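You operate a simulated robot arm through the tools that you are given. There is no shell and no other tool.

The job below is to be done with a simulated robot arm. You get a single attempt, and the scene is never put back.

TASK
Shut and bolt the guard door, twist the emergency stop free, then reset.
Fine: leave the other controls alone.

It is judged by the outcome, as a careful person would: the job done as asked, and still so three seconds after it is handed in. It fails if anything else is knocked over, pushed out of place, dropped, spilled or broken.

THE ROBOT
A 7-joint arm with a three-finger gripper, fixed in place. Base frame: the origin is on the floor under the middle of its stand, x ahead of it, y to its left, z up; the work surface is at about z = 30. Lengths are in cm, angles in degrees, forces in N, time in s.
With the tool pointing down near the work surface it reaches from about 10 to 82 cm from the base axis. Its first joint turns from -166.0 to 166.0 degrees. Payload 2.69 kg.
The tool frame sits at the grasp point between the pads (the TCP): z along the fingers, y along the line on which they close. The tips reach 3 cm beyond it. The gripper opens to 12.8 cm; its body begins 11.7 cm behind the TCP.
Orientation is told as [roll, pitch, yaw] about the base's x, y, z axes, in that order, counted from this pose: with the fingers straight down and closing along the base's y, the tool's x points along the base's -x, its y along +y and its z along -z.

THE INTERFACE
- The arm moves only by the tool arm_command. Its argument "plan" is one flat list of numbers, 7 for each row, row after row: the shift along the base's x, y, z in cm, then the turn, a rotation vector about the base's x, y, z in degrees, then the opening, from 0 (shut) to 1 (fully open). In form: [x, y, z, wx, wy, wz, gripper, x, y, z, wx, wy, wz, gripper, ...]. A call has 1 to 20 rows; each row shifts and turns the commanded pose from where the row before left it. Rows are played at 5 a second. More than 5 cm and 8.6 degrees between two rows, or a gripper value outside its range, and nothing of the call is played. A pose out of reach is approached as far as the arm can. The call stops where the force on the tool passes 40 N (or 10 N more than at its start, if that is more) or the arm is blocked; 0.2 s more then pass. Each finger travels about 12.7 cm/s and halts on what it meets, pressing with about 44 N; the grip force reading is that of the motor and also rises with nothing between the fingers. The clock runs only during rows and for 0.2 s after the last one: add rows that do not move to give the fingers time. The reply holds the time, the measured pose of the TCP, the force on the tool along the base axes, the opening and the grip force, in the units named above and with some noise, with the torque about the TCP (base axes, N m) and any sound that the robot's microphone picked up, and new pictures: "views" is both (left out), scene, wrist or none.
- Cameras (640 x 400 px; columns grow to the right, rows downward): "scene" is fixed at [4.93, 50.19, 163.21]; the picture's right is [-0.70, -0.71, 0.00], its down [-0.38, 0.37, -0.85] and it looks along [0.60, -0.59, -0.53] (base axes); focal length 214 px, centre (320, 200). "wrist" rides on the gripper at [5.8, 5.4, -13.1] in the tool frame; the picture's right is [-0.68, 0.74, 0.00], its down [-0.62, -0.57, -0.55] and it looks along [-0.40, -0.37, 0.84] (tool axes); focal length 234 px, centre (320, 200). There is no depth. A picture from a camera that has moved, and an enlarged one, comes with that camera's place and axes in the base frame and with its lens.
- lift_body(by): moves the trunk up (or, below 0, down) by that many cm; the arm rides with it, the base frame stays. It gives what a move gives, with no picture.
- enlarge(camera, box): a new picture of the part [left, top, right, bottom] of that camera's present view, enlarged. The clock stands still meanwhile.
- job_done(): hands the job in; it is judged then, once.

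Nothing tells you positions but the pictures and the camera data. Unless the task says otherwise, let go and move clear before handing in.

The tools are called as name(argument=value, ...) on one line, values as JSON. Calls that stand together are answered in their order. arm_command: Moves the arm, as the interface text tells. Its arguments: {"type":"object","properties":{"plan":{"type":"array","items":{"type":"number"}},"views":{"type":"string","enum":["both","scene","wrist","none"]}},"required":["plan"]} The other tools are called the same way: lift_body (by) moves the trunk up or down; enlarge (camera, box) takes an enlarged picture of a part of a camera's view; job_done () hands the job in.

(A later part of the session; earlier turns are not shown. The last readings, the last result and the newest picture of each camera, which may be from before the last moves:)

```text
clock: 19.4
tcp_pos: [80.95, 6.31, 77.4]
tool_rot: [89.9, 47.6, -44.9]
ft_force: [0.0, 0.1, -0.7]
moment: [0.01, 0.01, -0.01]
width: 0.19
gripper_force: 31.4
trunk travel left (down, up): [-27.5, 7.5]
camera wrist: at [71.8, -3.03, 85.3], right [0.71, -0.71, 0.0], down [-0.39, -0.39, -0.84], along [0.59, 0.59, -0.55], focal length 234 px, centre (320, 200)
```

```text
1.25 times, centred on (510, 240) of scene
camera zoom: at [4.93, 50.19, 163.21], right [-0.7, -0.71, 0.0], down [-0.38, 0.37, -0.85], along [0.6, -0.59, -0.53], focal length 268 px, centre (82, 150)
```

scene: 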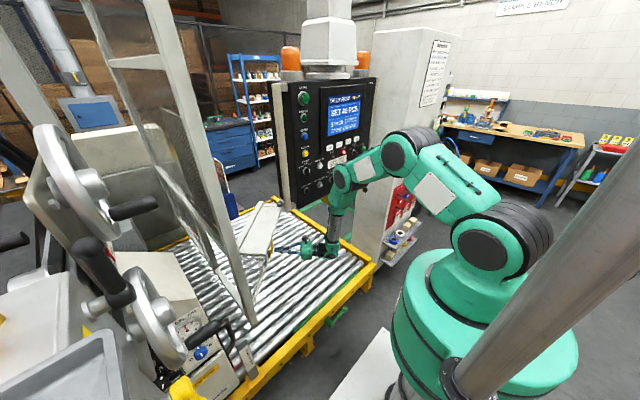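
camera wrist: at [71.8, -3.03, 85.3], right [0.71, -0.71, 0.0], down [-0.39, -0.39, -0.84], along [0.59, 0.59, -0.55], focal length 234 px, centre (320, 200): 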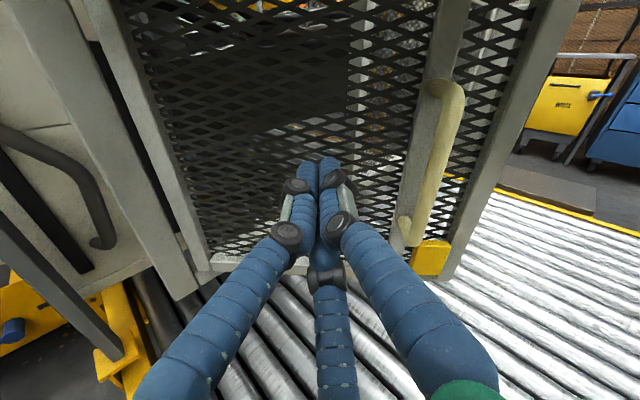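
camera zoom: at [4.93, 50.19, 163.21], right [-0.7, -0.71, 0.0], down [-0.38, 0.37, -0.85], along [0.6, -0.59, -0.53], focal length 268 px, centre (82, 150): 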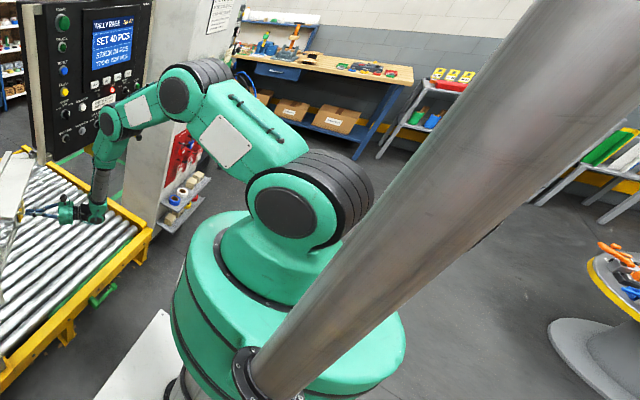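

The forearm's upper joint sits only a few centimetres in front of the panel, so pushing on like this would hit it. I'll back out, raise the tool and lower the trunk so the arm can reach in under the panel.

arm_command(plan=[-3.95, -1.5, 0, 0, 0, 0, 0, -3.95, -1.5, 0, 0, 0, 0, 0, -3.95, -1.5, 0, 0, 0, 0, 0, -3.95, -1.5, 0, 0, 0, 0, 0, -3.95, -1.5, 0, 0, 0, 0, 0, -3.95, -1.5, 0, 0, 0, 0, 0, -3.95, -1.5, 0, 0, 0, 0, 0, -3, -1.5, 0, 0, 0, 0, 0, 0, 0, 4, 0, 0, 0, 0, 0, 0, 4, 0, 0, 0, 0, 0, 0, 4, 0, 0, 0, 0, 0, 0, 4, 0, 0, 0, 0, 0, 0, 4, 0, 0, 0, 0, 0, 0, 4, 0, 0, 0, 0, 0, 0, 4, 0, 0, 0, 0], views="none")

lift_body(by=-27)

arm_command(plan=[0, 0, 0, 0, 0, 0, 0], views="both")

```text
clock: 22.6
tcp_pos: [50.27, -5.79, 105.39]
tool_rot: [89.9, 47.6, -44.9]
ft_force: [-1.1, -0.2, -0.1]
moment: [-0.01, -0.03, -0.02]
width: 0.23
gripper_force: 31.1
trunk travel left (down, up): [-27.5, 7.5]
```

```text
clock: 25.4
tcp_pos: [50.33, -5.78, 78.47]
tool_rot: [90.0, 47.5, -44.9]
ft_force: [-0.7, 0.6, -0.7]
moment: [0.03, -0.01, 0.01]
width: 0.22
gripper_force: 31.0
trunk travel left (down, up): [-0.5, 34.5]
```

```text
clock: 25.8
tcp_pos: [50.36, -5.93, 78.45]
tool_rot: [90.0, 47.5, -44.8]
ft_force: [-0.3, 1.3, 0.7]
moment: [-0.01, -0.03, 0.0]
width: 0.22
gripper_force: 31.9
trunk travel left (down, up): [-0.5, 34.5]
camera wrist: at [41.13, -15.18, 86.36], right [0.71, -0.71, 0.0], down [-0.39, -0.39, -0.84], along [0.59, 0.59, -0.55], focal length 234 px, centre (320, 200)
```

scene: 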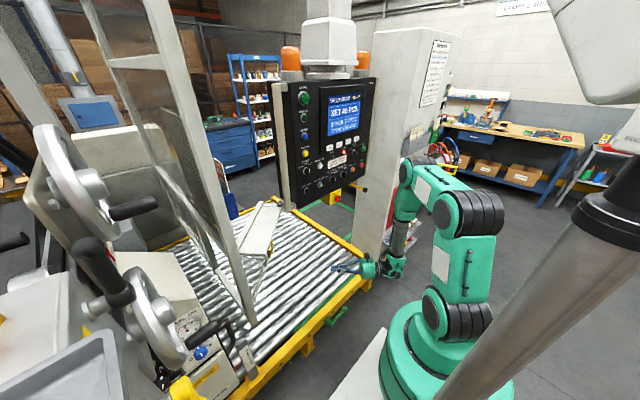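
wrist: 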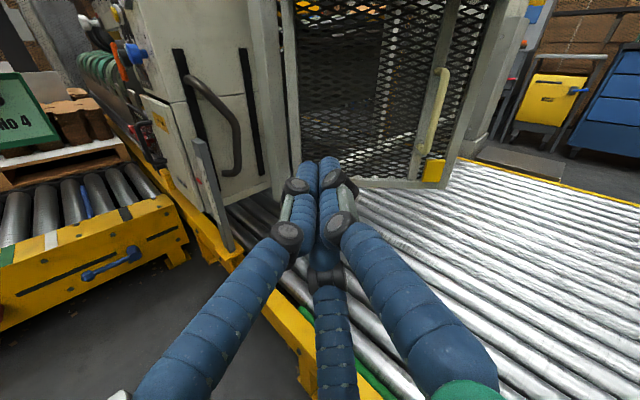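

The trunk is down and the arm now approaches more horizontally. I'll move in to just in front of the mesh again and check clearance.

arm_command(plan=[3.85, 1.5, 0, 0, 0, 0, 0, 3.85, 1.5, 0, 0, 0, 0, 0, 3.85, 1.5, 0, 0, 0, 0, 0, 3.85, 1.5, 0, 0, 0, 0, 0, 3.85, 1.5, 0, 0, 0, 0, 0, 3.85, 1.5, 0, 0, 0, 0, 0, 3.85, 1.5, 0, 0, 0, 0, 0, 3.85, 1.5, 0, 0, 0, 0, 0], views="both")

enlarge(camera="scene", box=[240, 120, 440, 280])

```text
clock: 27.6
tcp_pos: [81.04, 6.03, 78.37]
tool_rot: [90.0, 47.7, -45.0]
ft_force: [-0.7, -0.3, -0.2]
moment: [0.0, -0.01, -0.01]
width: 0.22
gripper_force: 31.3
trunk travel left (down, up): [-0.5, 34.5]
camera wrist: at [71.89, -3.19, 86.4], right [0.71, -0.71, 0.0], down [-0.39, -0.39, -0.84], along [0.59, 0.59, -0.55], focal length 234 px, centre (320, 200)
```

scene: 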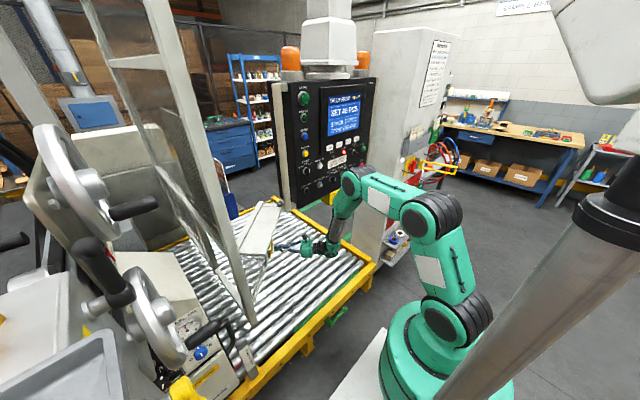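
wrist: 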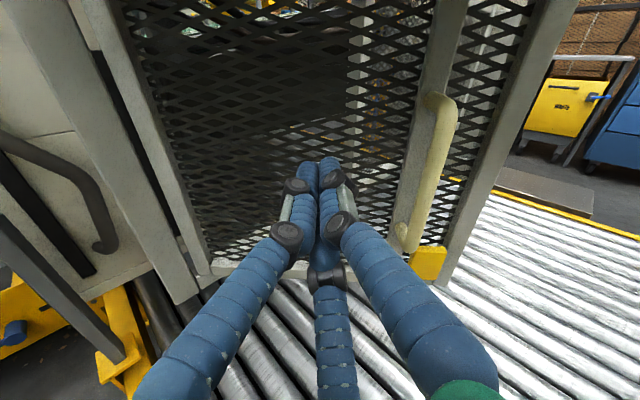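

```text
2.50 times, centred on (340, 200) of scene
camera zoom: at [4.93, 50.19, 163.21], right [-0.7, -0.71, 0.0], down [-0.38, 0.37, -0.85], along [0.6, -0.59, -0.53], focal length 536 px, centre (270, 200)
```

zoom: 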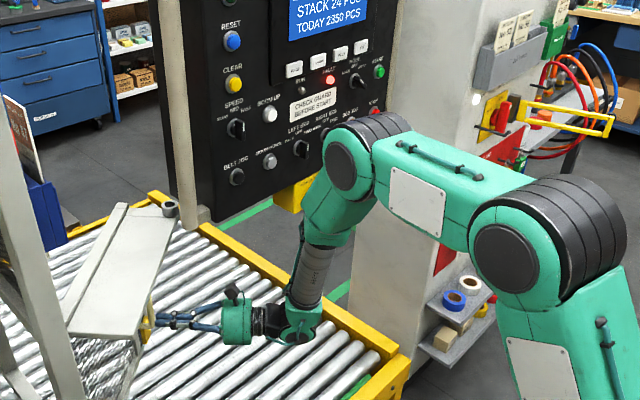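

The elbow has moved back, but I'd like more margin from the panel's bar. I'll turn the heading back to 30° so the wrist stays further out, then move to first contact with the mesh about 19 cm from the hinge.

arm_command(plan=[0, 0, 0, 0, 0, -7.5, 0, 0, 0, 0, 0, 0, -7.5, 0, 1.23, 2.53, 0, 0, 0, 0, 0, 1.23, 2.53, 0, 0, 0, 0, 0, 1.23, 2.53, 0, 0, 0, 0, 0], views="both")

```text
clock: 28.8
tcp_pos: [84.79, 13.69, 78.37]
tool_rot: [90.0, 47.6, -59.9]
ft_force: [0.1, 0.1, 0.4]
moment: [0.0, -0.01, 0.04]
width: 0.25
gripper_force: 30.9
trunk travel left (down, up): [-0.5, 34.5]
camera wrist: at [73.46, 7.1, 86.36], right [0.5, -0.87, 0.0], down [-0.48, -0.27, -0.84], along [0.72, 0.42, -0.55], focal length 234 px, centre (320, 200)
```

scene: 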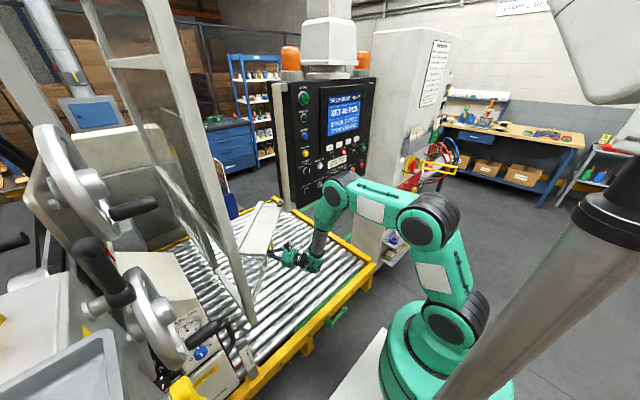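
wrist: 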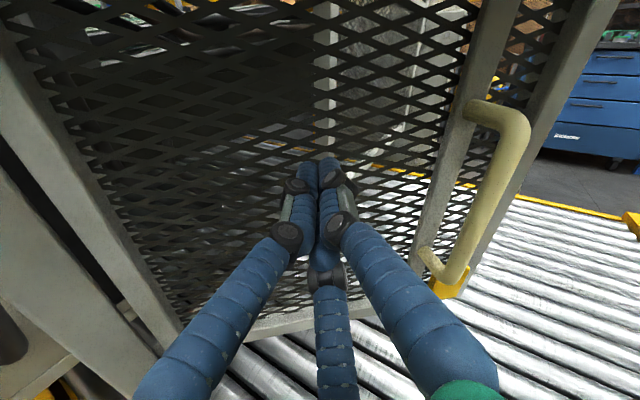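

No contact yet. I'll continue along the arc around the hinge in small steps, watching force.

arm_command(plan=[1.75, 1.0, 0, 0, 0, 0, 0, 1.75, 1.0, 0, 0, 0, 0, 0, 1.45, 1.35, 0, 0, 0, 0, 0], views="both")

```text
clock: 29.6
tcp_pos: [89.82, 17.07, 78.4]
tool_rot: [89.9, 47.5, -59.8]
ft_force: [-1.1, -0.4, 0.5]
moment: [-0.01, -0.01, 0.02]
width: 0.21
gripper_force: 31.8
trunk travel left (down, up): [-0.5, 34.5]
camera wrist: at [78.5, 10.43, 86.37], right [0.5, -0.87, 0.0], down [-0.48, -0.27, -0.84], along [0.72, 0.42, -0.55], focal length 234 px, centre (320, 200)
```

scene: 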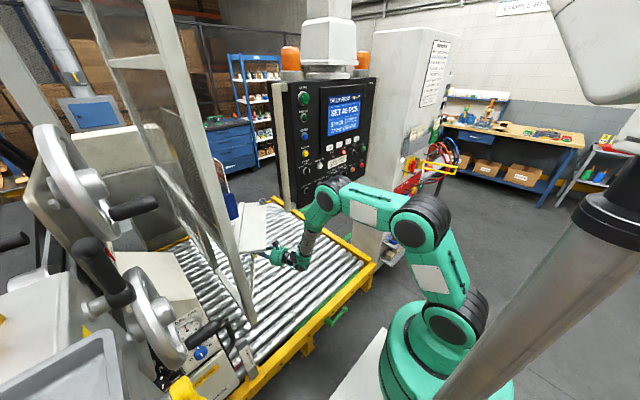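
wrist: 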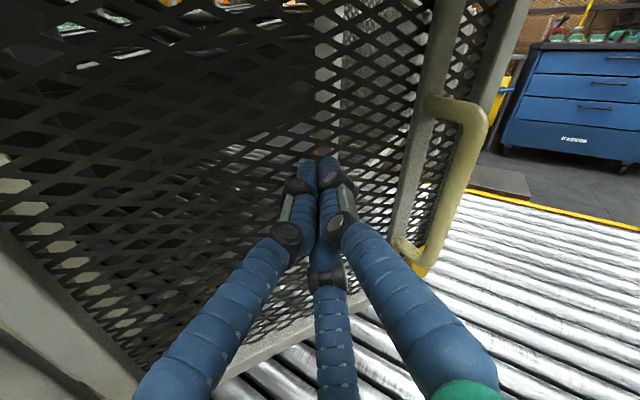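

The door is swinging with hardly any force, and the elbow stays well clear of the panel. I'll continue the arc toward closed.

arm_command(plan=[1.45, 1.35, 0, 0, 0, 0, 0, 1.2, 1.6, 0, 0, 0, 0, 0, 1.2, 1.6, 0, 0, 0, 0, 0, 0.8, 1.6, 0, 0, 0, 0, 0], views="both")

```text
clock: 30.6
tcp_pos: [94.44, 23.28, 78.44]
tool_rot: [89.8, 47.6, -60.0]
ft_force: [0.5, 0.2, -0.8]
moment: [0.0, 0.01, 0.01]
width: 0.21
gripper_force: 31.4
trunk travel left (down, up): [-0.5, 34.5]
camera wrist: at [83.19, 16.64, 86.37], right [0.5, -0.87, 0.0], down [-0.48, -0.27, -0.84], along [0.72, 0.42, -0.55], focal length 234 px, centre (320, 200)
```

scene: 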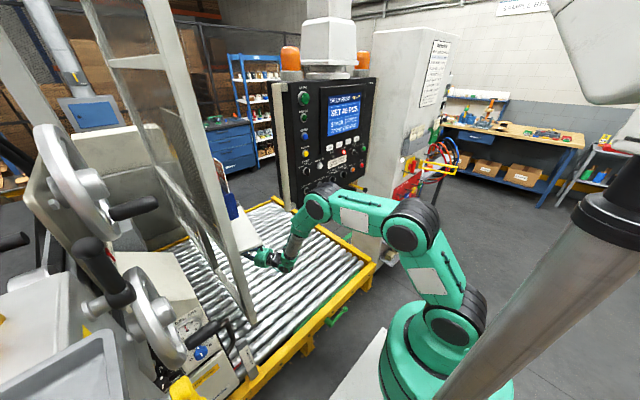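
wrist: 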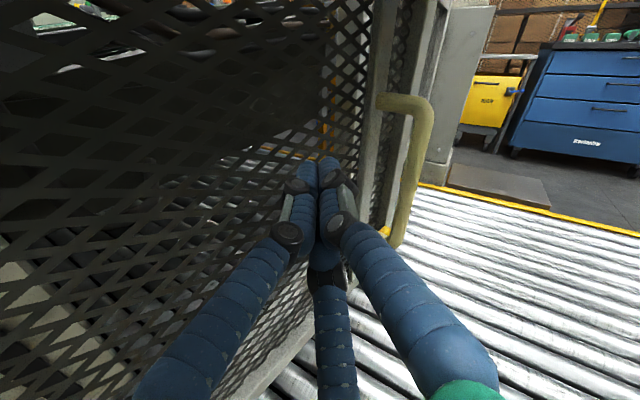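

The door is nearly parallel to the frame now. I'll keep pushing mostly in +y with small steps until it meets its stop.

arm_command(plan=[0.4, 1.2, 0, 0, 0, 0, 0, 0.3, 1.2, 0, 0, 0, 0, 0, 0.2, 1.2, 0, 0, 0, 0, 0], views="both")

enlarge(camera="scene", box=[190, 180, 330, 300])

```text
clock: 31.4
tcp_pos: [95.32, 26.9, 78.35]
tool_rot: [89.9, 47.4, -60.0]
ft_force: [-0.9, 0.0, -0.3]
moment: [0.0, 0.01, -0.02]
width: 0.23
gripper_force: 31.4
trunk travel left (down, up): [-0.5, 34.5]
camera wrist: at [84.08, 20.23, 86.36], right [0.5, -0.87, 0.0], down [-0.48, -0.27, -0.84], along [0.72, 0.42, -0.55], focal length 234 px, centre (320, 200)
```

scene: 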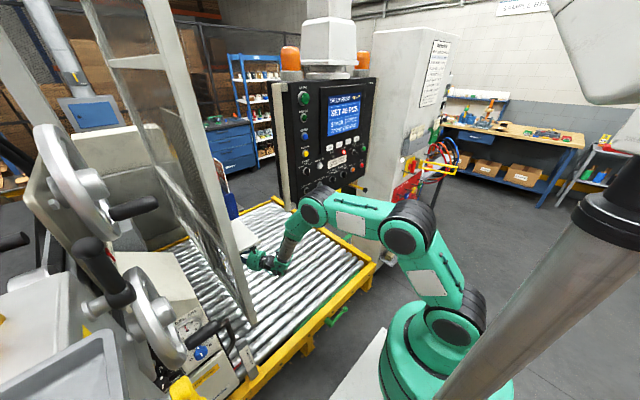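
wrist: 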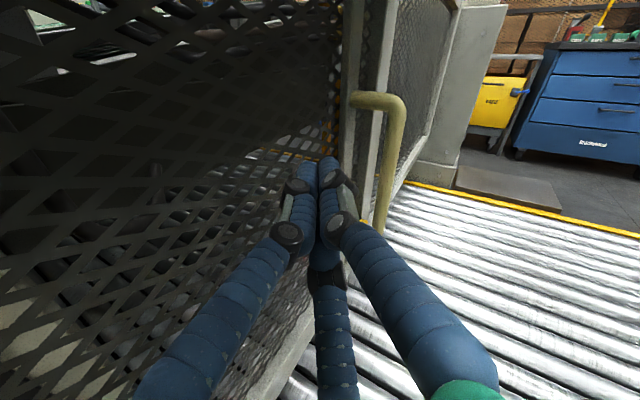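

```text
3.33 times, centred on (260, 240) of scene
camera zoom: at [4.93, 50.19, 163.21], right [-0.7, -0.71, 0.0], down [-0.38, 0.37, -0.85], along [0.6, -0.59, -0.53], focal length 715 px, centre (520, 67)
```

zoom: 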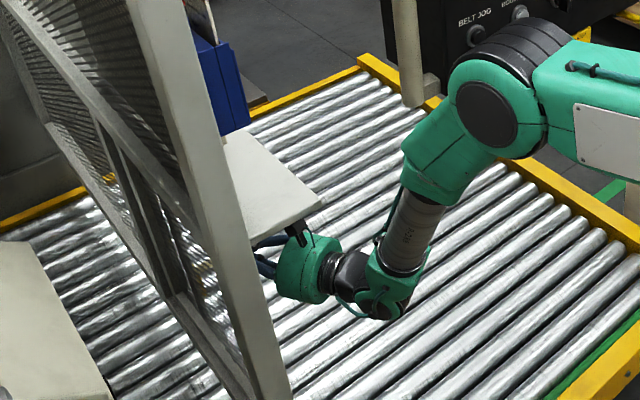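

Still hardly any resistance, so the door has a bit further to go. I'll continue in small +y steps.

arm_command(plan=[0.1, 0.8, 0, 0, 0, 0, 0, 0.1, 0.8, 0, 0, 0, 0, 0, 0, 0.8, 0, 0, 0, 0, 0, 0, 0.6, 0, 0, 0, 0, 0], views="both")

enlarge(camera="scene", box=[190, 180, 330, 300])

```text
clock: 32.1
tcp_pos: [95.62, 28.01, 78.27]
tool_rot: [89.8, 47.8, -60.5]
ft_force: [2.4, -6.1, 0.3]
moment: [-0.01, 0.07, -0.16]
width: 0.21
gripper_force: 30.8
trunk travel left (down, up): [-0.5, 34.5]
stopped in row 3: the force on the tool passed its limit at 48 N (the readings are from after the stop); the commanded pose is now the measured one
camera wrist: at [84.28, 21.51, 86.22], right [0.49, -0.87, 0.0], down [-0.48, -0.27, -0.84], along [0.73, 0.41, -0.55], focal length 234 px, centre (320, 200)
```

scene: 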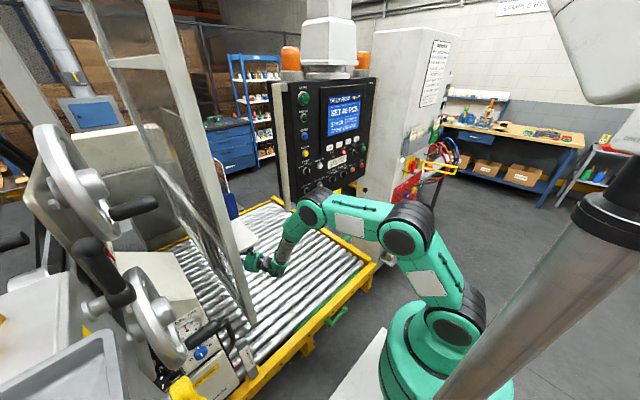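
wrist: 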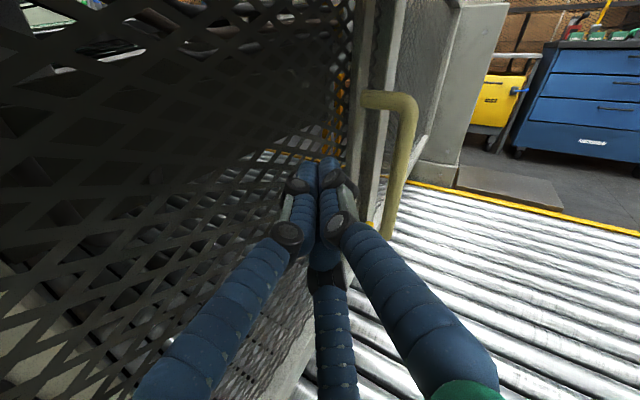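

```text
3.33 times, centred on (260, 240) of scene
camera zoom: at [4.93, 50.19, 163.21], right [-0.7, -0.71, 0.0], down [-0.38, 0.37, -0.85], along [0.6, -0.59, -0.53], focal length 715 px, centre (520, 67)
```

zoom: 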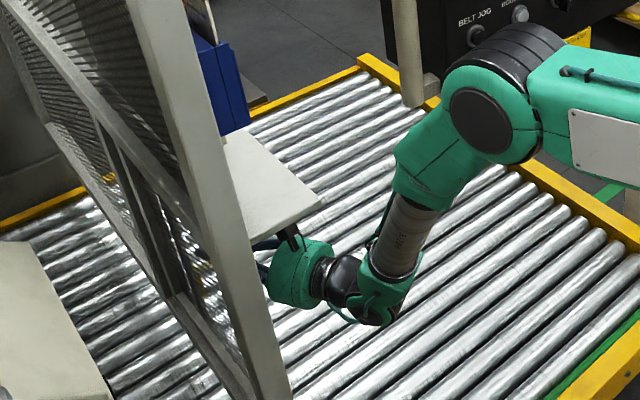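

The push stopped at 48 N, so something met a stop. I'll check whether the door is flush with the frame or whether part of the gripper is touching something.

enlarge(camera="wrist", box=[280, 0, 480, 260])

enlarge(camera="wrist", box=[0, 0, 340, 400])

enlarge(camera="scene", box=[220, 200, 290, 280])

```text
1.54 times, centred on (380, 130) of wrist
camera zoom: at [84.28, 21.51, 86.22], right [0.49, -0.87, 0.0], down [-0.48, -0.27, -0.84], along [0.73, 0.41, -0.55], focal length 360 px, centre (228, 308)
```

zoom: 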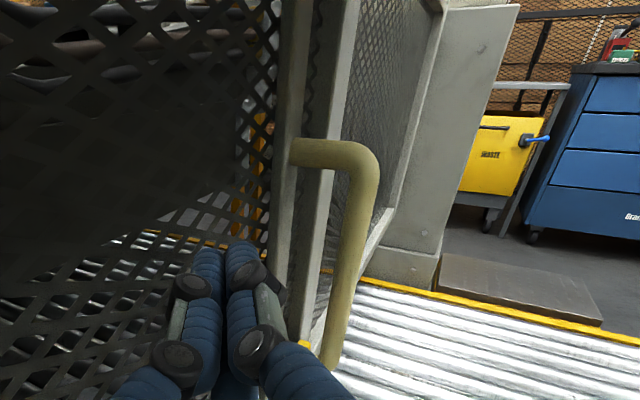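

```text
1.00 times, centred on (170, 200) of wrist (not enlarged: the box is as wide or as high as the picture)
camera zoom: at [84.28, 21.51, 86.22], right [0.49, -0.87, 0.0], down [-0.48, -0.27, -0.84], along [0.73, 0.41, -0.55], focal length 234 px, centre (470, 200)
```

zoom: 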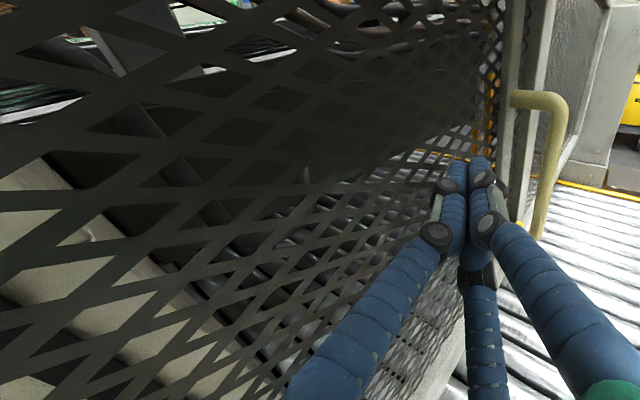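

```text
5.00 times, centred on (255, 240) of scene
camera zoom: at [4.93, 50.19, 163.21], right [-0.7, -0.71, 0.0], down [-0.38, 0.37, -0.85], along [0.6, -0.59, -0.53], focal length 1072 px, centre (645, 0)
```

zoom: 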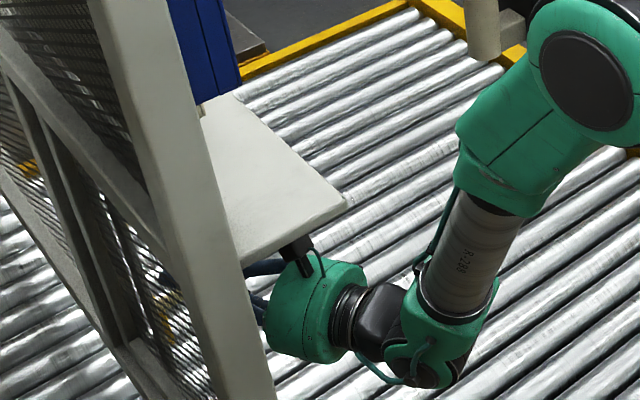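

The cap's edges are now square with the frame, from (75.7, 18.7) to (98, 18), so the door is shut against its stop. I'll back the fist out along its own axis and check that the door stays shut and the ring lines up with the rod.

arm_command(plan=[-1.0, -1.2, 0, 0, 0, 0, 0, -2.5, -2, 0, 0, 0, 0, 0, -3, -2.2, 0, 0, 0, 0, 0, -3.5, -2.2, 0, 0, 0, 0, 0, -4, -2.2, 0, 0, 0, 0, 0, -4, -2.2, 0, 0, 0, 0, 0, -4, -2.2, 0, 0, 0, 0, 0, -4, -2.2, 0, 0, 0, 0, 0, -4, -2.2, 0, 0, 0, 0, 0], views="both")

enlarge(camera="wrist", box=[240, 0, 440, 200])

enlarge(camera="scene", box=[210, 140, 290, 260])

```text
clock: 34.1
tcp_pos: [65.54, 9.61, 78.12]
tool_rot: [89.9, 47.5, -60.4]
ft_force: [-0.3, -0.4, -0.2]
moment: [0.03, 0.0, 0.0]
width: 0.23
gripper_force: 31.4
trunk travel left (down, up): [-0.5, 34.5]
camera wrist: at [54.28, 3.05, 86.1], right [0.5, -0.87, 0.0], down [-0.48, -0.27, -0.84], along [0.72, 0.42, -0.55], focal length 234 px, centre (320, 200)
```

scene: 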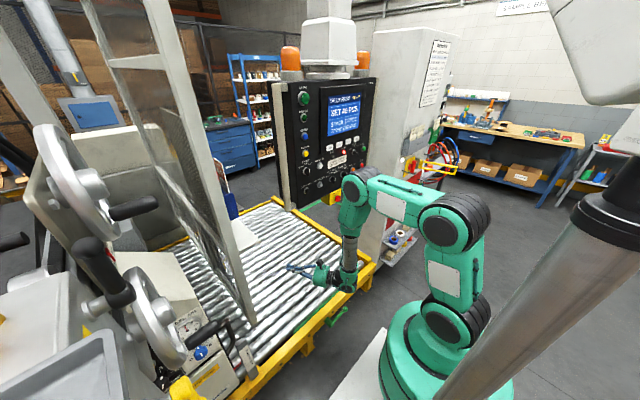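
wrist: 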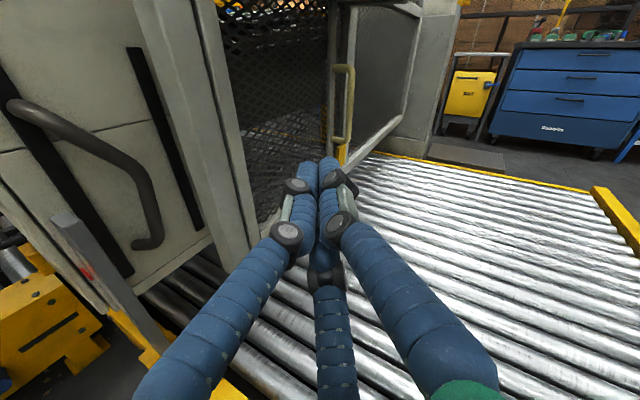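

```text
2.00 times, centred on (340, 100) of wrist
camera zoom: at [54.28, 3.05, 86.1], right [0.5, -0.87, 0.0], down [-0.48, -0.27, -0.84], along [0.72, 0.42, -0.55], focal length 468 px, centre (280, 400)
```

zoom: 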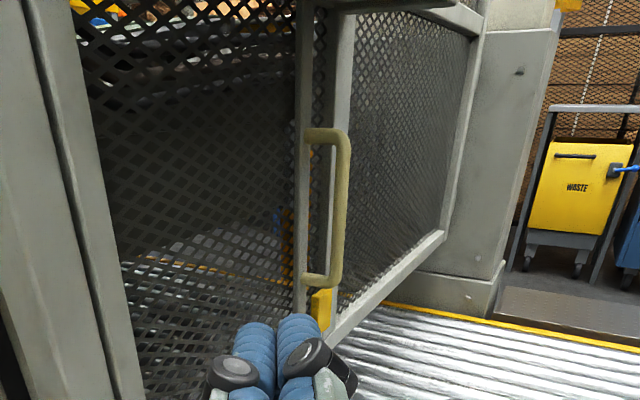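

```text
3.33 times, centred on (250, 200) of scene
camera zoom: at [4.93, 50.19, 163.21], right [-0.7, -0.71, 0.0], down [-0.38, 0.37, -0.85], along [0.6, -0.59, -0.53], focal length 715 px, centre (553, 200)
```

zoom: 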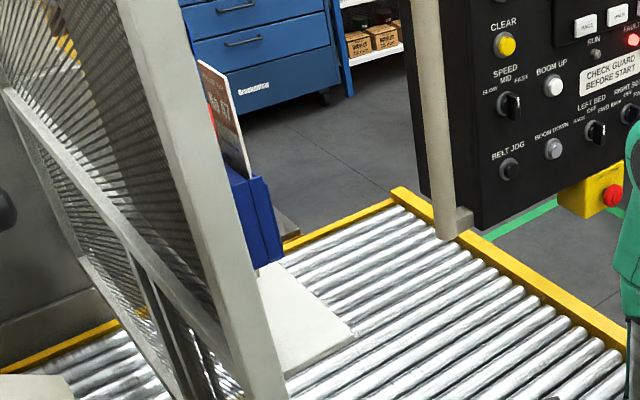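

The door stays shut. Next is the bolt at z ≈ 118, so I'll raise the trunk again and look at the grip, rod and ring from in front.

lift_body(by=27)

arm_command(plan=[-3, -1.5, 3, 0, 0, 0, 0, -3, -1.5, 4, 0, 0, 0, 0, -3, -1, 4, 0, 0, 0, 0, -3, -1, 4, 0, 0, 0, 0, -3, -1, 4, 0, 0, 0, 0], views="both")

enlarge(camera="wrist", box=[240, 0, 440, 200])

```text
clock: 36.8
tcp_pos: [65.6, 9.55, 105.1]
tool_rot: [89.8, 47.7, -60.5]
ft_force: [0.1, -0.6, 0.2]
moment: [0.0, 0.0, 0.02]
width: 0.22
gripper_force: 31.5
trunk travel left (down, up): [-27.5, 7.5]
```

```text
refused: row 2 steps farther than a row can; nothing moved
```

```text
2.00 times, centred on (340, 100) of wrist
camera zoom: at [54.31, 3.03, 113.08], right [0.49, -0.87, 0.0], down [-0.48, -0.27, -0.83], along [0.72, 0.41, -0.55], focal length 468 px, centre (280, 400)
```

zoom: 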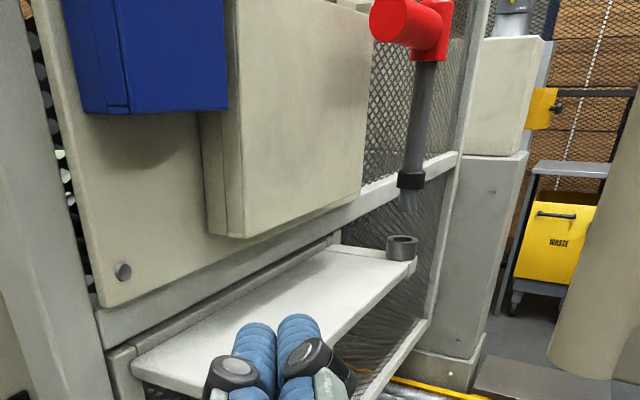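

The ring on the closed door lines up right under the bolt rod, about (116, 19.8). I'll back off and up a little to view the red grip before approaching it.

arm_command(plan=[-3, -1.5, 3, 0, 0, 0, 0, -3, -1.5, 3, 0, 0, 0, 0, -3, -1, 3.5, 0, 0, 0, 0, -3, -1, 3.5, 0, 0, 0, 0, -2, -1, 4, 0, 0, 0, 0], views="both")

enlarge(camera="wrist", box=[260, 20, 420, 200])

```text
clock: 38.0
tcp_pos: [51.48, 3.54, 122.31]
tool_rot: [89.8, 47.8, -60.6]
ft_force: [-0.1, 0.1, 0.3]
moment: [-0.01, 0.0, 0.01]
width: 0.19
gripper_force: 31.8
trunk travel left (down, up): [-27.5, 7.5]
camera wrist: at [40.17, -3.09, 130.14], right [0.49, -0.87, 0.0], down [-0.48, -0.27, -0.83], along [0.72, 0.41, -0.55], focal length 234 px, centre (320, 200)
```

scene: 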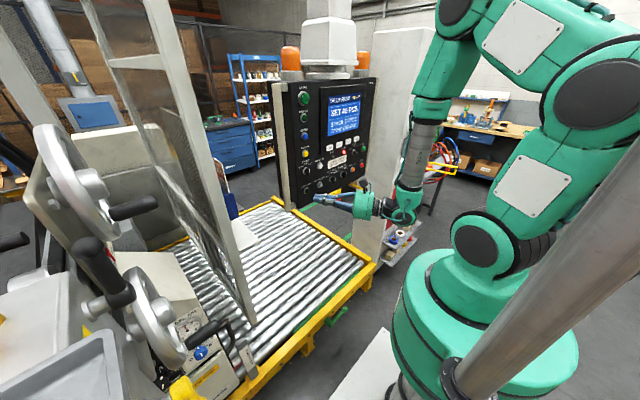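
wrist: 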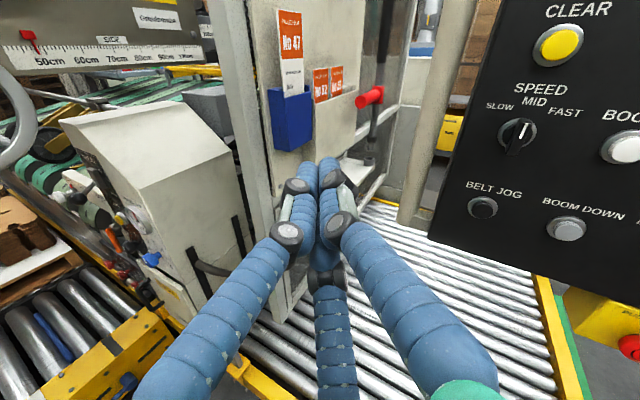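

```text
2.22 times, centred on (340, 110) of wrist
camera zoom: at [40.17, -3.09, 130.14], right [0.49, -0.87, 0.0], down [-0.48, -0.27, -0.83], along [0.72, 0.41, -0.55], focal length 520 px, centre (276, 400)
```

zoom: 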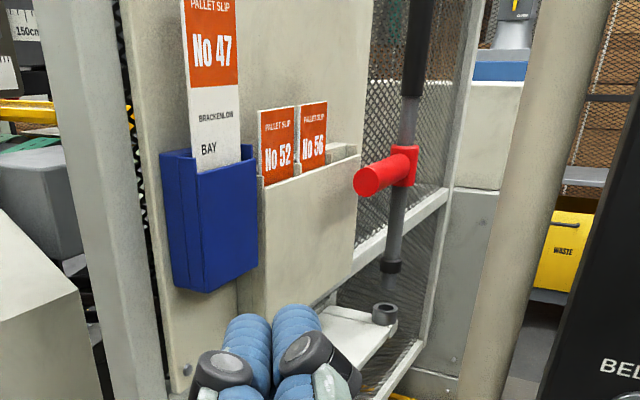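

The red grip's near end is at about (102.3, 19.8, 117.8), pointing along -x, and the slip pocket is 5–7 cm behind it. I'll roll the gripper so that no finger points at the pocket, turn the heading to about 12°, and half-open it so it can clasp the grip end-on.

arm_command(plan=[0, 0, 0, 7.32, 4.12, 0, 0.5, 0, 0, 0, 7.32, 4.12, 0, 0.5, 0, 0, 0, 7.32, 4.12, 0, 0.5, 0, 0, 0, 7.32, 4.12, 0, 0.5, 0, 0, 0, 7.32, 4.12, 0, 0.5, 0, 0, 0, 0, 0, -5.8, 0.5, 0, 0, 0, 0, 0, -5.8, 0.5, 0, 0, 0, 0, 0, -5.8, 0.5], views="both")

```text
clock: 39.8
tcp_pos: [51.57, 3.62, 122.09]
tool_rot: [103.5, 89.6, -64.3]
ft_force: [1.0, 0.5, 0.3]
moment: [0.01, -0.01, 0.01]
width: 6.41
gripper_force: 0.0
trunk travel left (down, up): [-27.5, 7.5]
camera wrist: at [39.97, -4.46, 127.98], right [0.16, -0.72, -0.67], down [-0.65, 0.43, -0.62], along [0.74, 0.54, -0.41], focal length 234 px, centre (320, 200)
```

scene: 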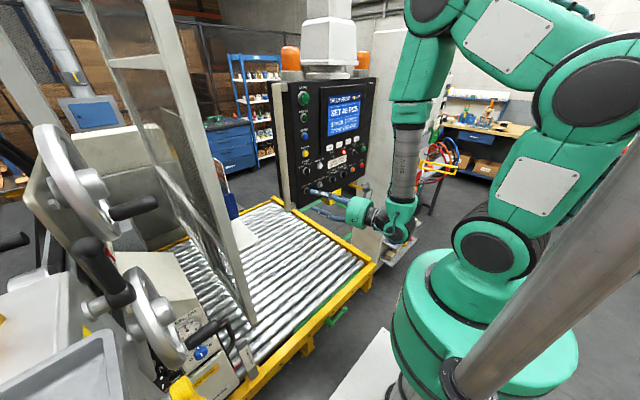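
wrist: 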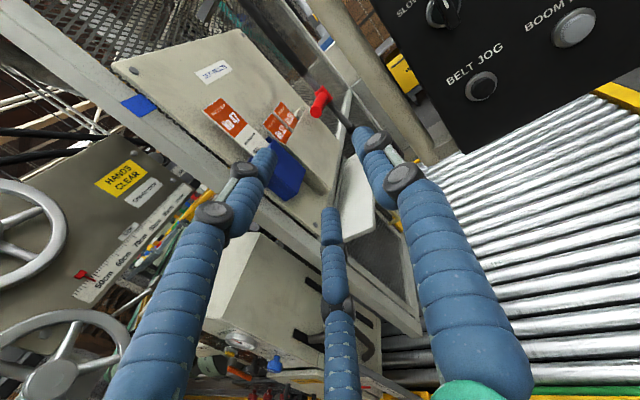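

Everything tracked well. I'll advance through the gap between the panel bar and the pocket toward the pre-grasp point, stopping partway to check.

arm_command(plan=[3.97, 1.3, -0.39, 0, 0, 0, 0.5, 3.97, 1.3, -0.39, 0, 0, 0, 0.5, 3.97, 1.3, -0.39, 0, 0, 0, 0.5, 3.97, 1.3, -0.39, 0, 0, 0, 0.5, 3.97, 1.3, -0.39, 0, 0, 0, 0.5, 3.97, 1.3, -0.39, 0, 0, 0, 0.5, 3.97, 1.3, -0.39, 0, 0, 0, 0.5], views="both")

enlarge(camera="scene", box=[190, 80, 390, 240])

```text
clock: 41.2
tcp_pos: [72.62, 3.85, 119.93]
tool_rot: [100.2, 89.6, -67.1]
ft_force: [-13.0, -4.0, 5.5]
moment: [-0.25, -0.3, -0.66]
width: 6.7
gripper_force: 2.4
out of reach, approached as far as the arm can: row 1, 2, 3, 4, 5, 6, 7
trunk travel left (down, up): [-27.5, 7.5]
stopped in row 7: the force on the tool passed its limit at 123 N (the readings are from after the stop); the commanded pose is now the measured one
camera wrist: at [60.96, -4.26, 125.86], right [0.16, -0.72, -0.67], down [-0.66, 0.43, -0.62], along [0.73, 0.54, -0.41], focal length 234 px, centre (320, 200)
```

scene: 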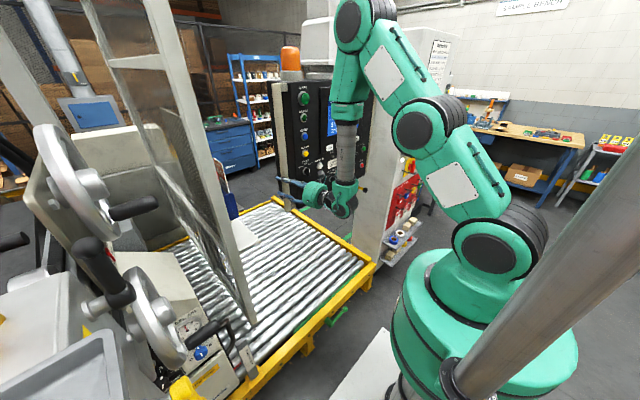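
wrist: 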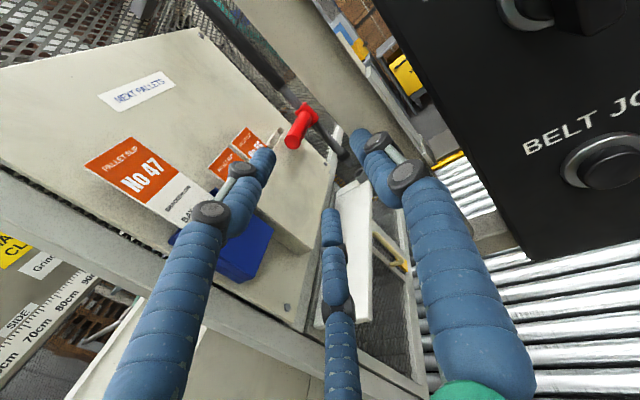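

```text
2.50 times, centred on (290, 160) of scene
camera zoom: at [4.93, 50.19, 163.21], right [-0.7, -0.71, 0.0], down [-0.38, 0.37, -0.85], along [0.6, -0.59, -0.53], focal length 536 px, centre (395, 300)
```

zoom: 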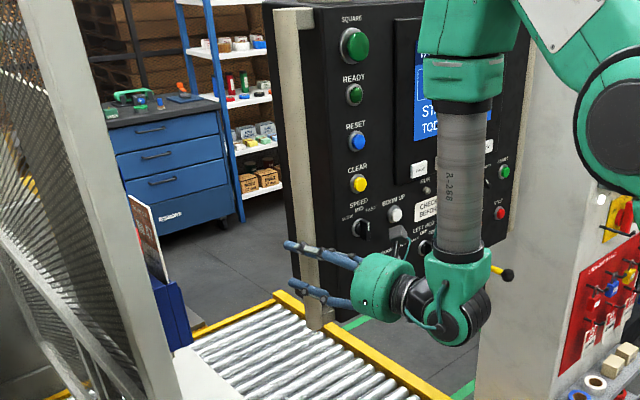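

The arm couldn't follow in y and a finger met the panel's vertical bar. I'll back straight off at once, then check that nothing shifted.

arm_command(plan=[-1.5, 0, 0, 0, 0, 0, 0.5, -2.5, 0, 0, 0, 0, 0, 0.5, -3, 0, 0, 0, 0, 0, 0.5, -3, 0, 0, 0, 0, 0, 0.5], views="both")

enlarge(camera="scene", box=[270, 70, 390, 210])

```text
clock: 42.2
tcp_pos: [62.42, 3.65, 120.09]
tool_rot: [111.4, 89.6, -55.8]
ft_force: [-0.8, 0.7, 0.2]
moment: [-0.04, 0.0, -0.01]
width: 6.41
gripper_force: 0.1
trunk travel left (down, up): [-27.5, 7.5]
camera wrist: at [50.94, -4.34, 125.91], right [0.17, -0.72, -0.67], down [-0.66, 0.43, -0.62], along [0.74, 0.54, -0.4], focal length 234 px, centre (320, 200)
```

scene: 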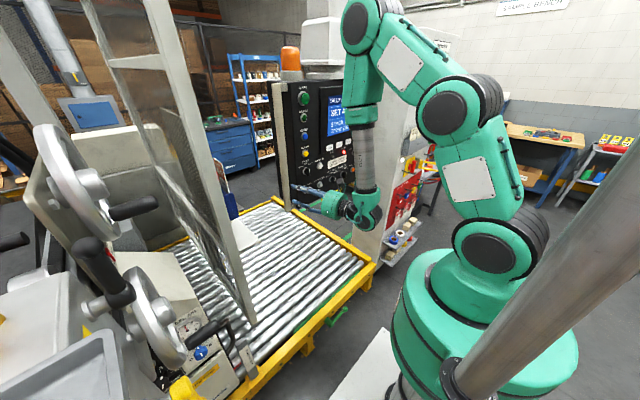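
wrist: 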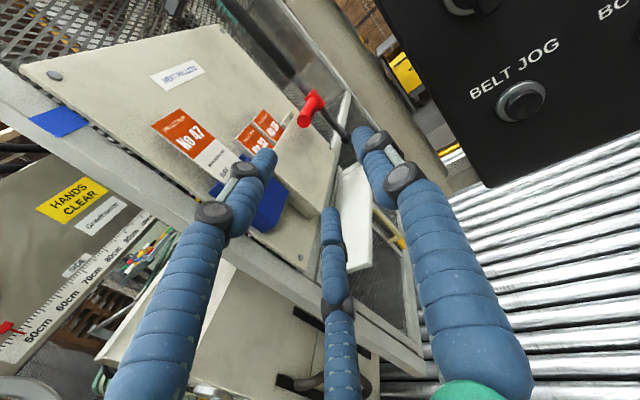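

```text
2.86 times, centred on (330, 140) of scene
camera zoom: at [4.93, 50.19, 163.21], right [-0.7, -0.71, 0.0], down [-0.38, 0.37, -0.85], along [0.6, -0.59, -0.53], focal length 613 px, centre (291, 371)
```

zoom: 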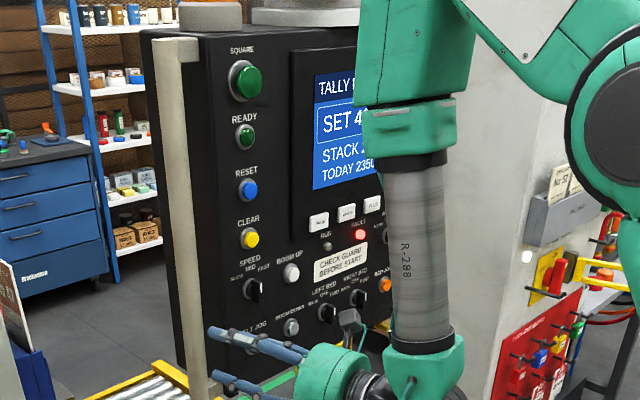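

The panel hasn't shifted; its buttons and bar are at the same pixels as before. I'll roll the camera back up and test whether the arm can then follow in +y at this heading.

arm_command(plan=[-1, 0, 0, -8.22, -1.75, 0, 0.5, -1, 0, 0, -8.22, -1.75, 0, 0.5, -1, 0, 0, -8.22, -1.75, 0, 0.5, -1, 0, 0, -8.22, -1.75, 0, 0.5, -1, 0, 0, -8.22, -1.75, 0, 0.5, 0, 1.5, 0, 0, 0, 0, 0.5, 0, 1.5, 0, 0, 0, 0, 0.5], views="wrist")

```text
clock: 43.8
tcp_pos: [57.58, 5.15, 120.21]
tool_rot: [89.5, 47.6, -77.4]
ft_force: [-0.2, 0.2, -0.8]
moment: [0.01, 0.01, -0.02]
width: 6.4
gripper_force: 0.2
out of reach, approached as far as the arm can: row 7
trunk travel left (down, up): [-27.5, 7.5]
camera wrist: at [44.89, 2.11, 128.26], right [0.22, -0.97, 0.0], down [-0.54, -0.12, -0.83], along [0.81, 0.19, -0.55], focal length 234 px, centre (320, 200)
```

wrist: 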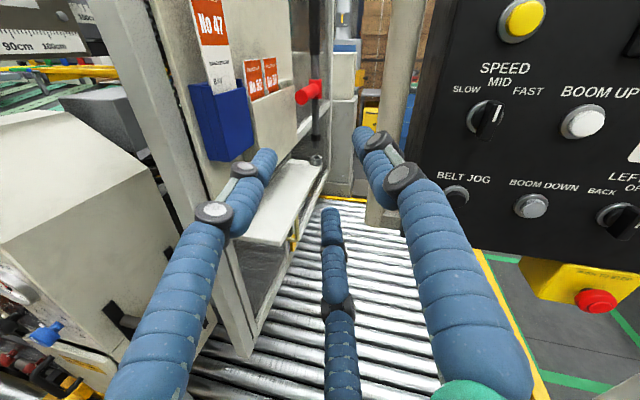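

At this wrist branch the heading can't go below about 15° relative to the arm's direction. So I'll approach the bolt from above instead: tool pitched down 45°, heading 24°, fist closed with two fingers underneath to cradle the red grip, keeping the forearm clear of the panel bar. First I'll set up that orientation in free space.

arm_command(plan=[-1, 0, 3, -1.64, 7.32, 0, 0, -1, 0, 3, -1.64, 7.32, 0, 0, -1, 0, 3, -1.64, 7.32, 0, 0, 0, 0, 3, -1.64, 7.32, 0, 0, 0, 0, 3, -1.64, 7.32, 0, 0, 0, 0, 3, -1.64, 7.32, 0, 0, 0, 0, 0, 0, 0, 5.7, 0, 0, 0, 0, 0, 0, 5.7, 0], views="both")

```text
clock: 45.6
tcp_pos: [54.48, 5.42, 137.2]
tool_rot: [33.7, 31.3, -103.8]
ft_force: [-0.5, 0.1, 0.9]
moment: [-0.03, -0.06, -0.02]
width: 0.2
gripper_force: 31.8
out of reach, approached as far as the arm can: row 6
trunk travel left (down, up): [-27.5, 7.5]
camera wrist: at [51.16, 3.86, 152.1], right [0.41, -0.91, 0.0], down [-0.9, -0.4, -0.2], along [0.18, 0.08, -0.98], focal length 234 px, centre (320, 200)
```

scene: 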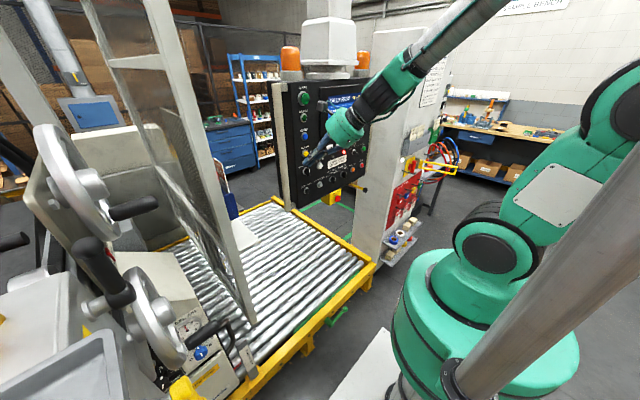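
wrist: 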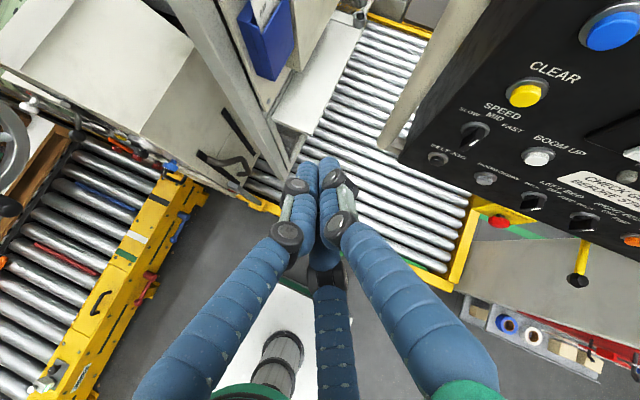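

The tool is now almost in line with the forearm, right at a wrist joint limit. I'll flip the wrist to its other branch in free space here: first swing the tool down past the forearm line while keeping the wrist in place.

arm_command(plan=[-2.34, -2.34, -1.01, -4.385, 5.19, -1.89, 0, -2.34, -2.34, -1.01, -4.385, 5.19, -1.89, 0, -2.34, -2.34, -1.01, -4.385, 5.19, -1.89, 0, -2.34, -2.34, -1.01, -4.385, 5.19, -1.89, 0, -2.34, -2.34, -1.01, -4.385, 5.19, -1.89, 0, -2.34, -2.34, -1.01, -4.385, 5.19, -1.89, 0, -2.34, -2.34, -1.01, -4.385, 5.19, -1.89, 0], views="both")

```text
clock: 47.2
tcp_pos: [38.28, -10.92, 129.99]
tool_rot: [12.3, -11.6, -121.9]
ft_force: [0.8, -0.3, -0.8]
moment: [-0.03, -0.01, 0.01]
width: 0.2
gripper_force: 32.4
trunk travel left (down, up): [-27.5, 7.5]
camera wrist: at [44.84, -5.11, 142.58], right [0.28, -0.92, 0.29], down [-0.84, -0.09, 0.53], along [-0.46, -0.39, -0.8], focal length 234 px, centre (320, 200)
```

scene: 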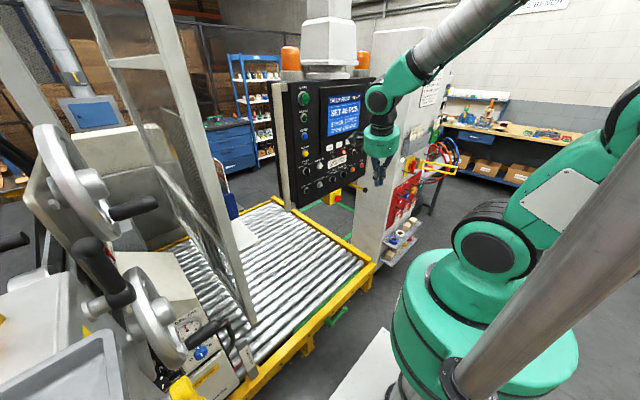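
wrist: 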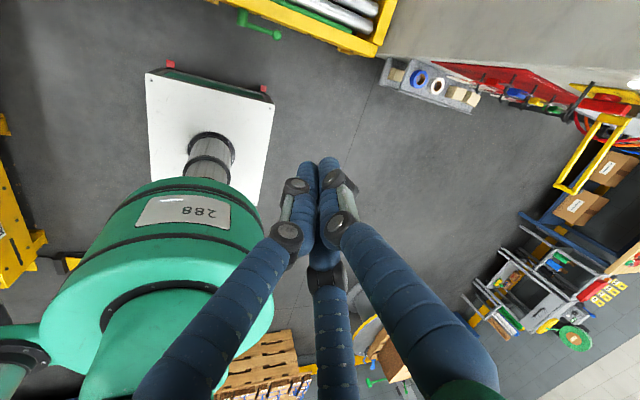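

The pose was reached fully, so the wrist passed the in-line point. Now I'll rotate about the forearm axis, with the tool swinging round through -y, to bring it forward in the other branch. I'll do the first half and check.

arm_command(plan=[0.763, -2.767, 1.408, -6.65, 0.573, 4.73, 0, 0.763, -2.767, 1.408, -6.65, 0.573, 4.73, 0, 0.763, -2.767, 1.408, -6.65, 0.573, 4.73, 0, 1.401, -1.858, 2.194, -6.65, 0.573, 4.73, 0, 1.401, -1.858, 2.194, -6.65, 0.573, 4.73, 0, 1.401, -1.858, 2.194, -6.65, 0.573, 4.73, 0, 1.778, -0.613, 2.576, -6.65, 0.573, 4.73, 0, 1.778, -0.613, 2.576, -6.65, 0.573, 4.73, 0, 1.778, -0.613, 2.576, -6.65, 0.573, 4.73, 0], views="scene")

```text
clock: 49.2
tcp_pos: [49.96, -26.59, 148.69]
tool_rot: [21.3, -69.8, -81.9]
ft_force: [0.3, 0.2, 0.8]
moment: [-0.01, 0.0, 0.02]
width: 0.21
gripper_force: 31.3
trunk travel left (down, up): [-27.5, 7.5]
```

scene: 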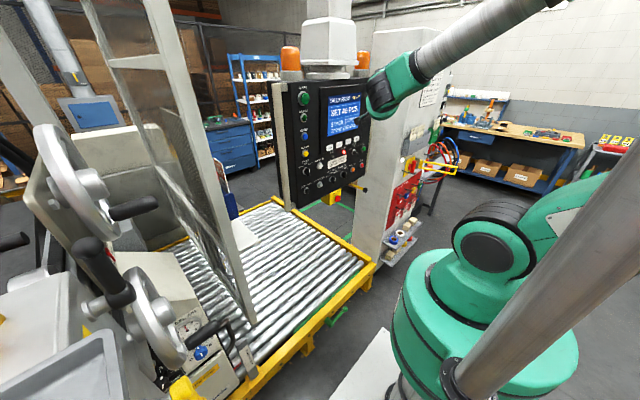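

The wrist stayed put while the tool swings as planned. I'll finish the second half.

arm_command(plan=[1.847, 0.743, 2.509, -6.65, 0.573, 4.73, 0, 1.847, 0.743, 2.509, -6.65, 0.573, 4.73, 0, 1.847, 0.743, 2.509, -6.65, 0.573, 4.73, 0, 1.569, 1.96, 1.97, -6.65, 0.573, 4.73, 0, 1.569, 1.96, 1.97, -6.65, 0.573, 4.73, 0, 1.569, 1.96, 1.97, -6.65, 0.573, 4.73, 0, 1.018, 2.836, 1.089, -6.65, 0.573, 4.73, 0, 1.018, 2.836, 1.089, -6.65, 0.573, 4.73, 0, 1.018, 2.836, 1.089, -6.65, 0.573, 4.73, 0, 0.275, 3.178, 0, -6.65, 0.573, 4.73, 0, 0.275, 3.178, 0, -6.65, 0.573, 4.73, 0, 0.275, 3.178, 0, -6.65, 0.573, 4.73, 0], views="both")

```text
clock: 51.8
tcp_pos: [62.91, 7.23, 166.64]
tool_rot: [-105.8, -27.3, 100.7]
ft_force: [-0.9, 0.1, 0.8]
moment: [0.02, 0.09, 0.04]
width: 0.21
gripper_force: 31.0
out of reach, approached as far as the arm can: row 10, 11, 12
trunk travel left (down, up): [-27.5, 7.5]
camera wrist: at [52.32, 3.84, 156.26], right [0.02, 0.95, -0.32], down [-0.74, 0.23, 0.63], along [0.67, 0.22, 0.71], focal length 234 px, centre (320, 200)
```

scene: 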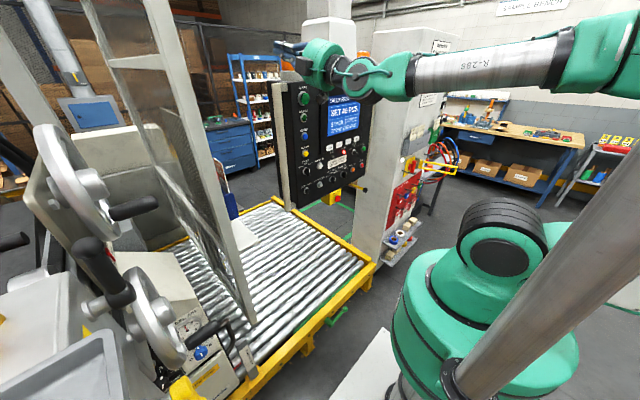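
wrist: 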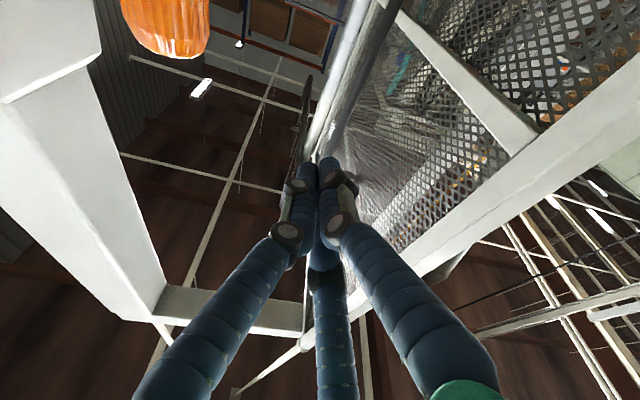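

The tool points forward now, but the last rows were at a limit and the forearm has swung to horizontal. I'll look at the arm's shape before going on.

enlarge(camera="scene", box=[240, 0, 640, 250])

arm_command(plan=[-2, -1, 0, 0, 0, 0, 0, -2, -1, 0, 0, 0, 0, 0], views="scene")

```text
1.60 times, centred on (440, 125) of scene
camera zoom: at [4.93, 50.19, 163.21], right [-0.7, -0.71, 0.0], down [-0.38, 0.37, -0.85], along [0.6, -0.59, -0.53], focal length 343 px, centre (128, 320)
```

zoom: 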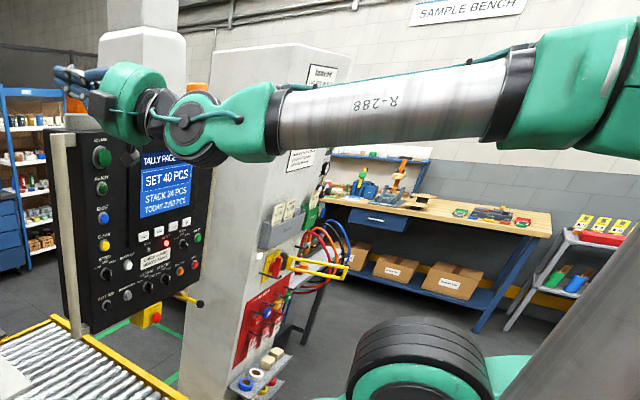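

```text
clock: 52.4
tcp_pos: [60.69, 7.98, 167.17]
tool_rot: [-106.2, -27.2, 102.0]
ft_force: [-1.0, 0.2, 0.9]
moment: [0.01, 0.09, 0.01]
width: 0.21
gripper_force: 31.5
out of reach, approached as far as the arm can: row 1, 2
trunk travel left (down, up): [-27.5, 7.5]
```

scene: 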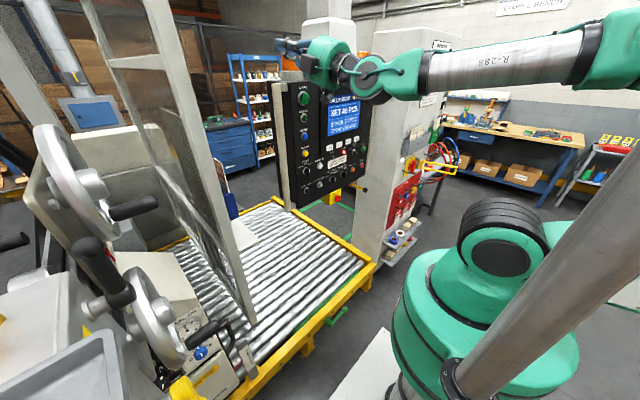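

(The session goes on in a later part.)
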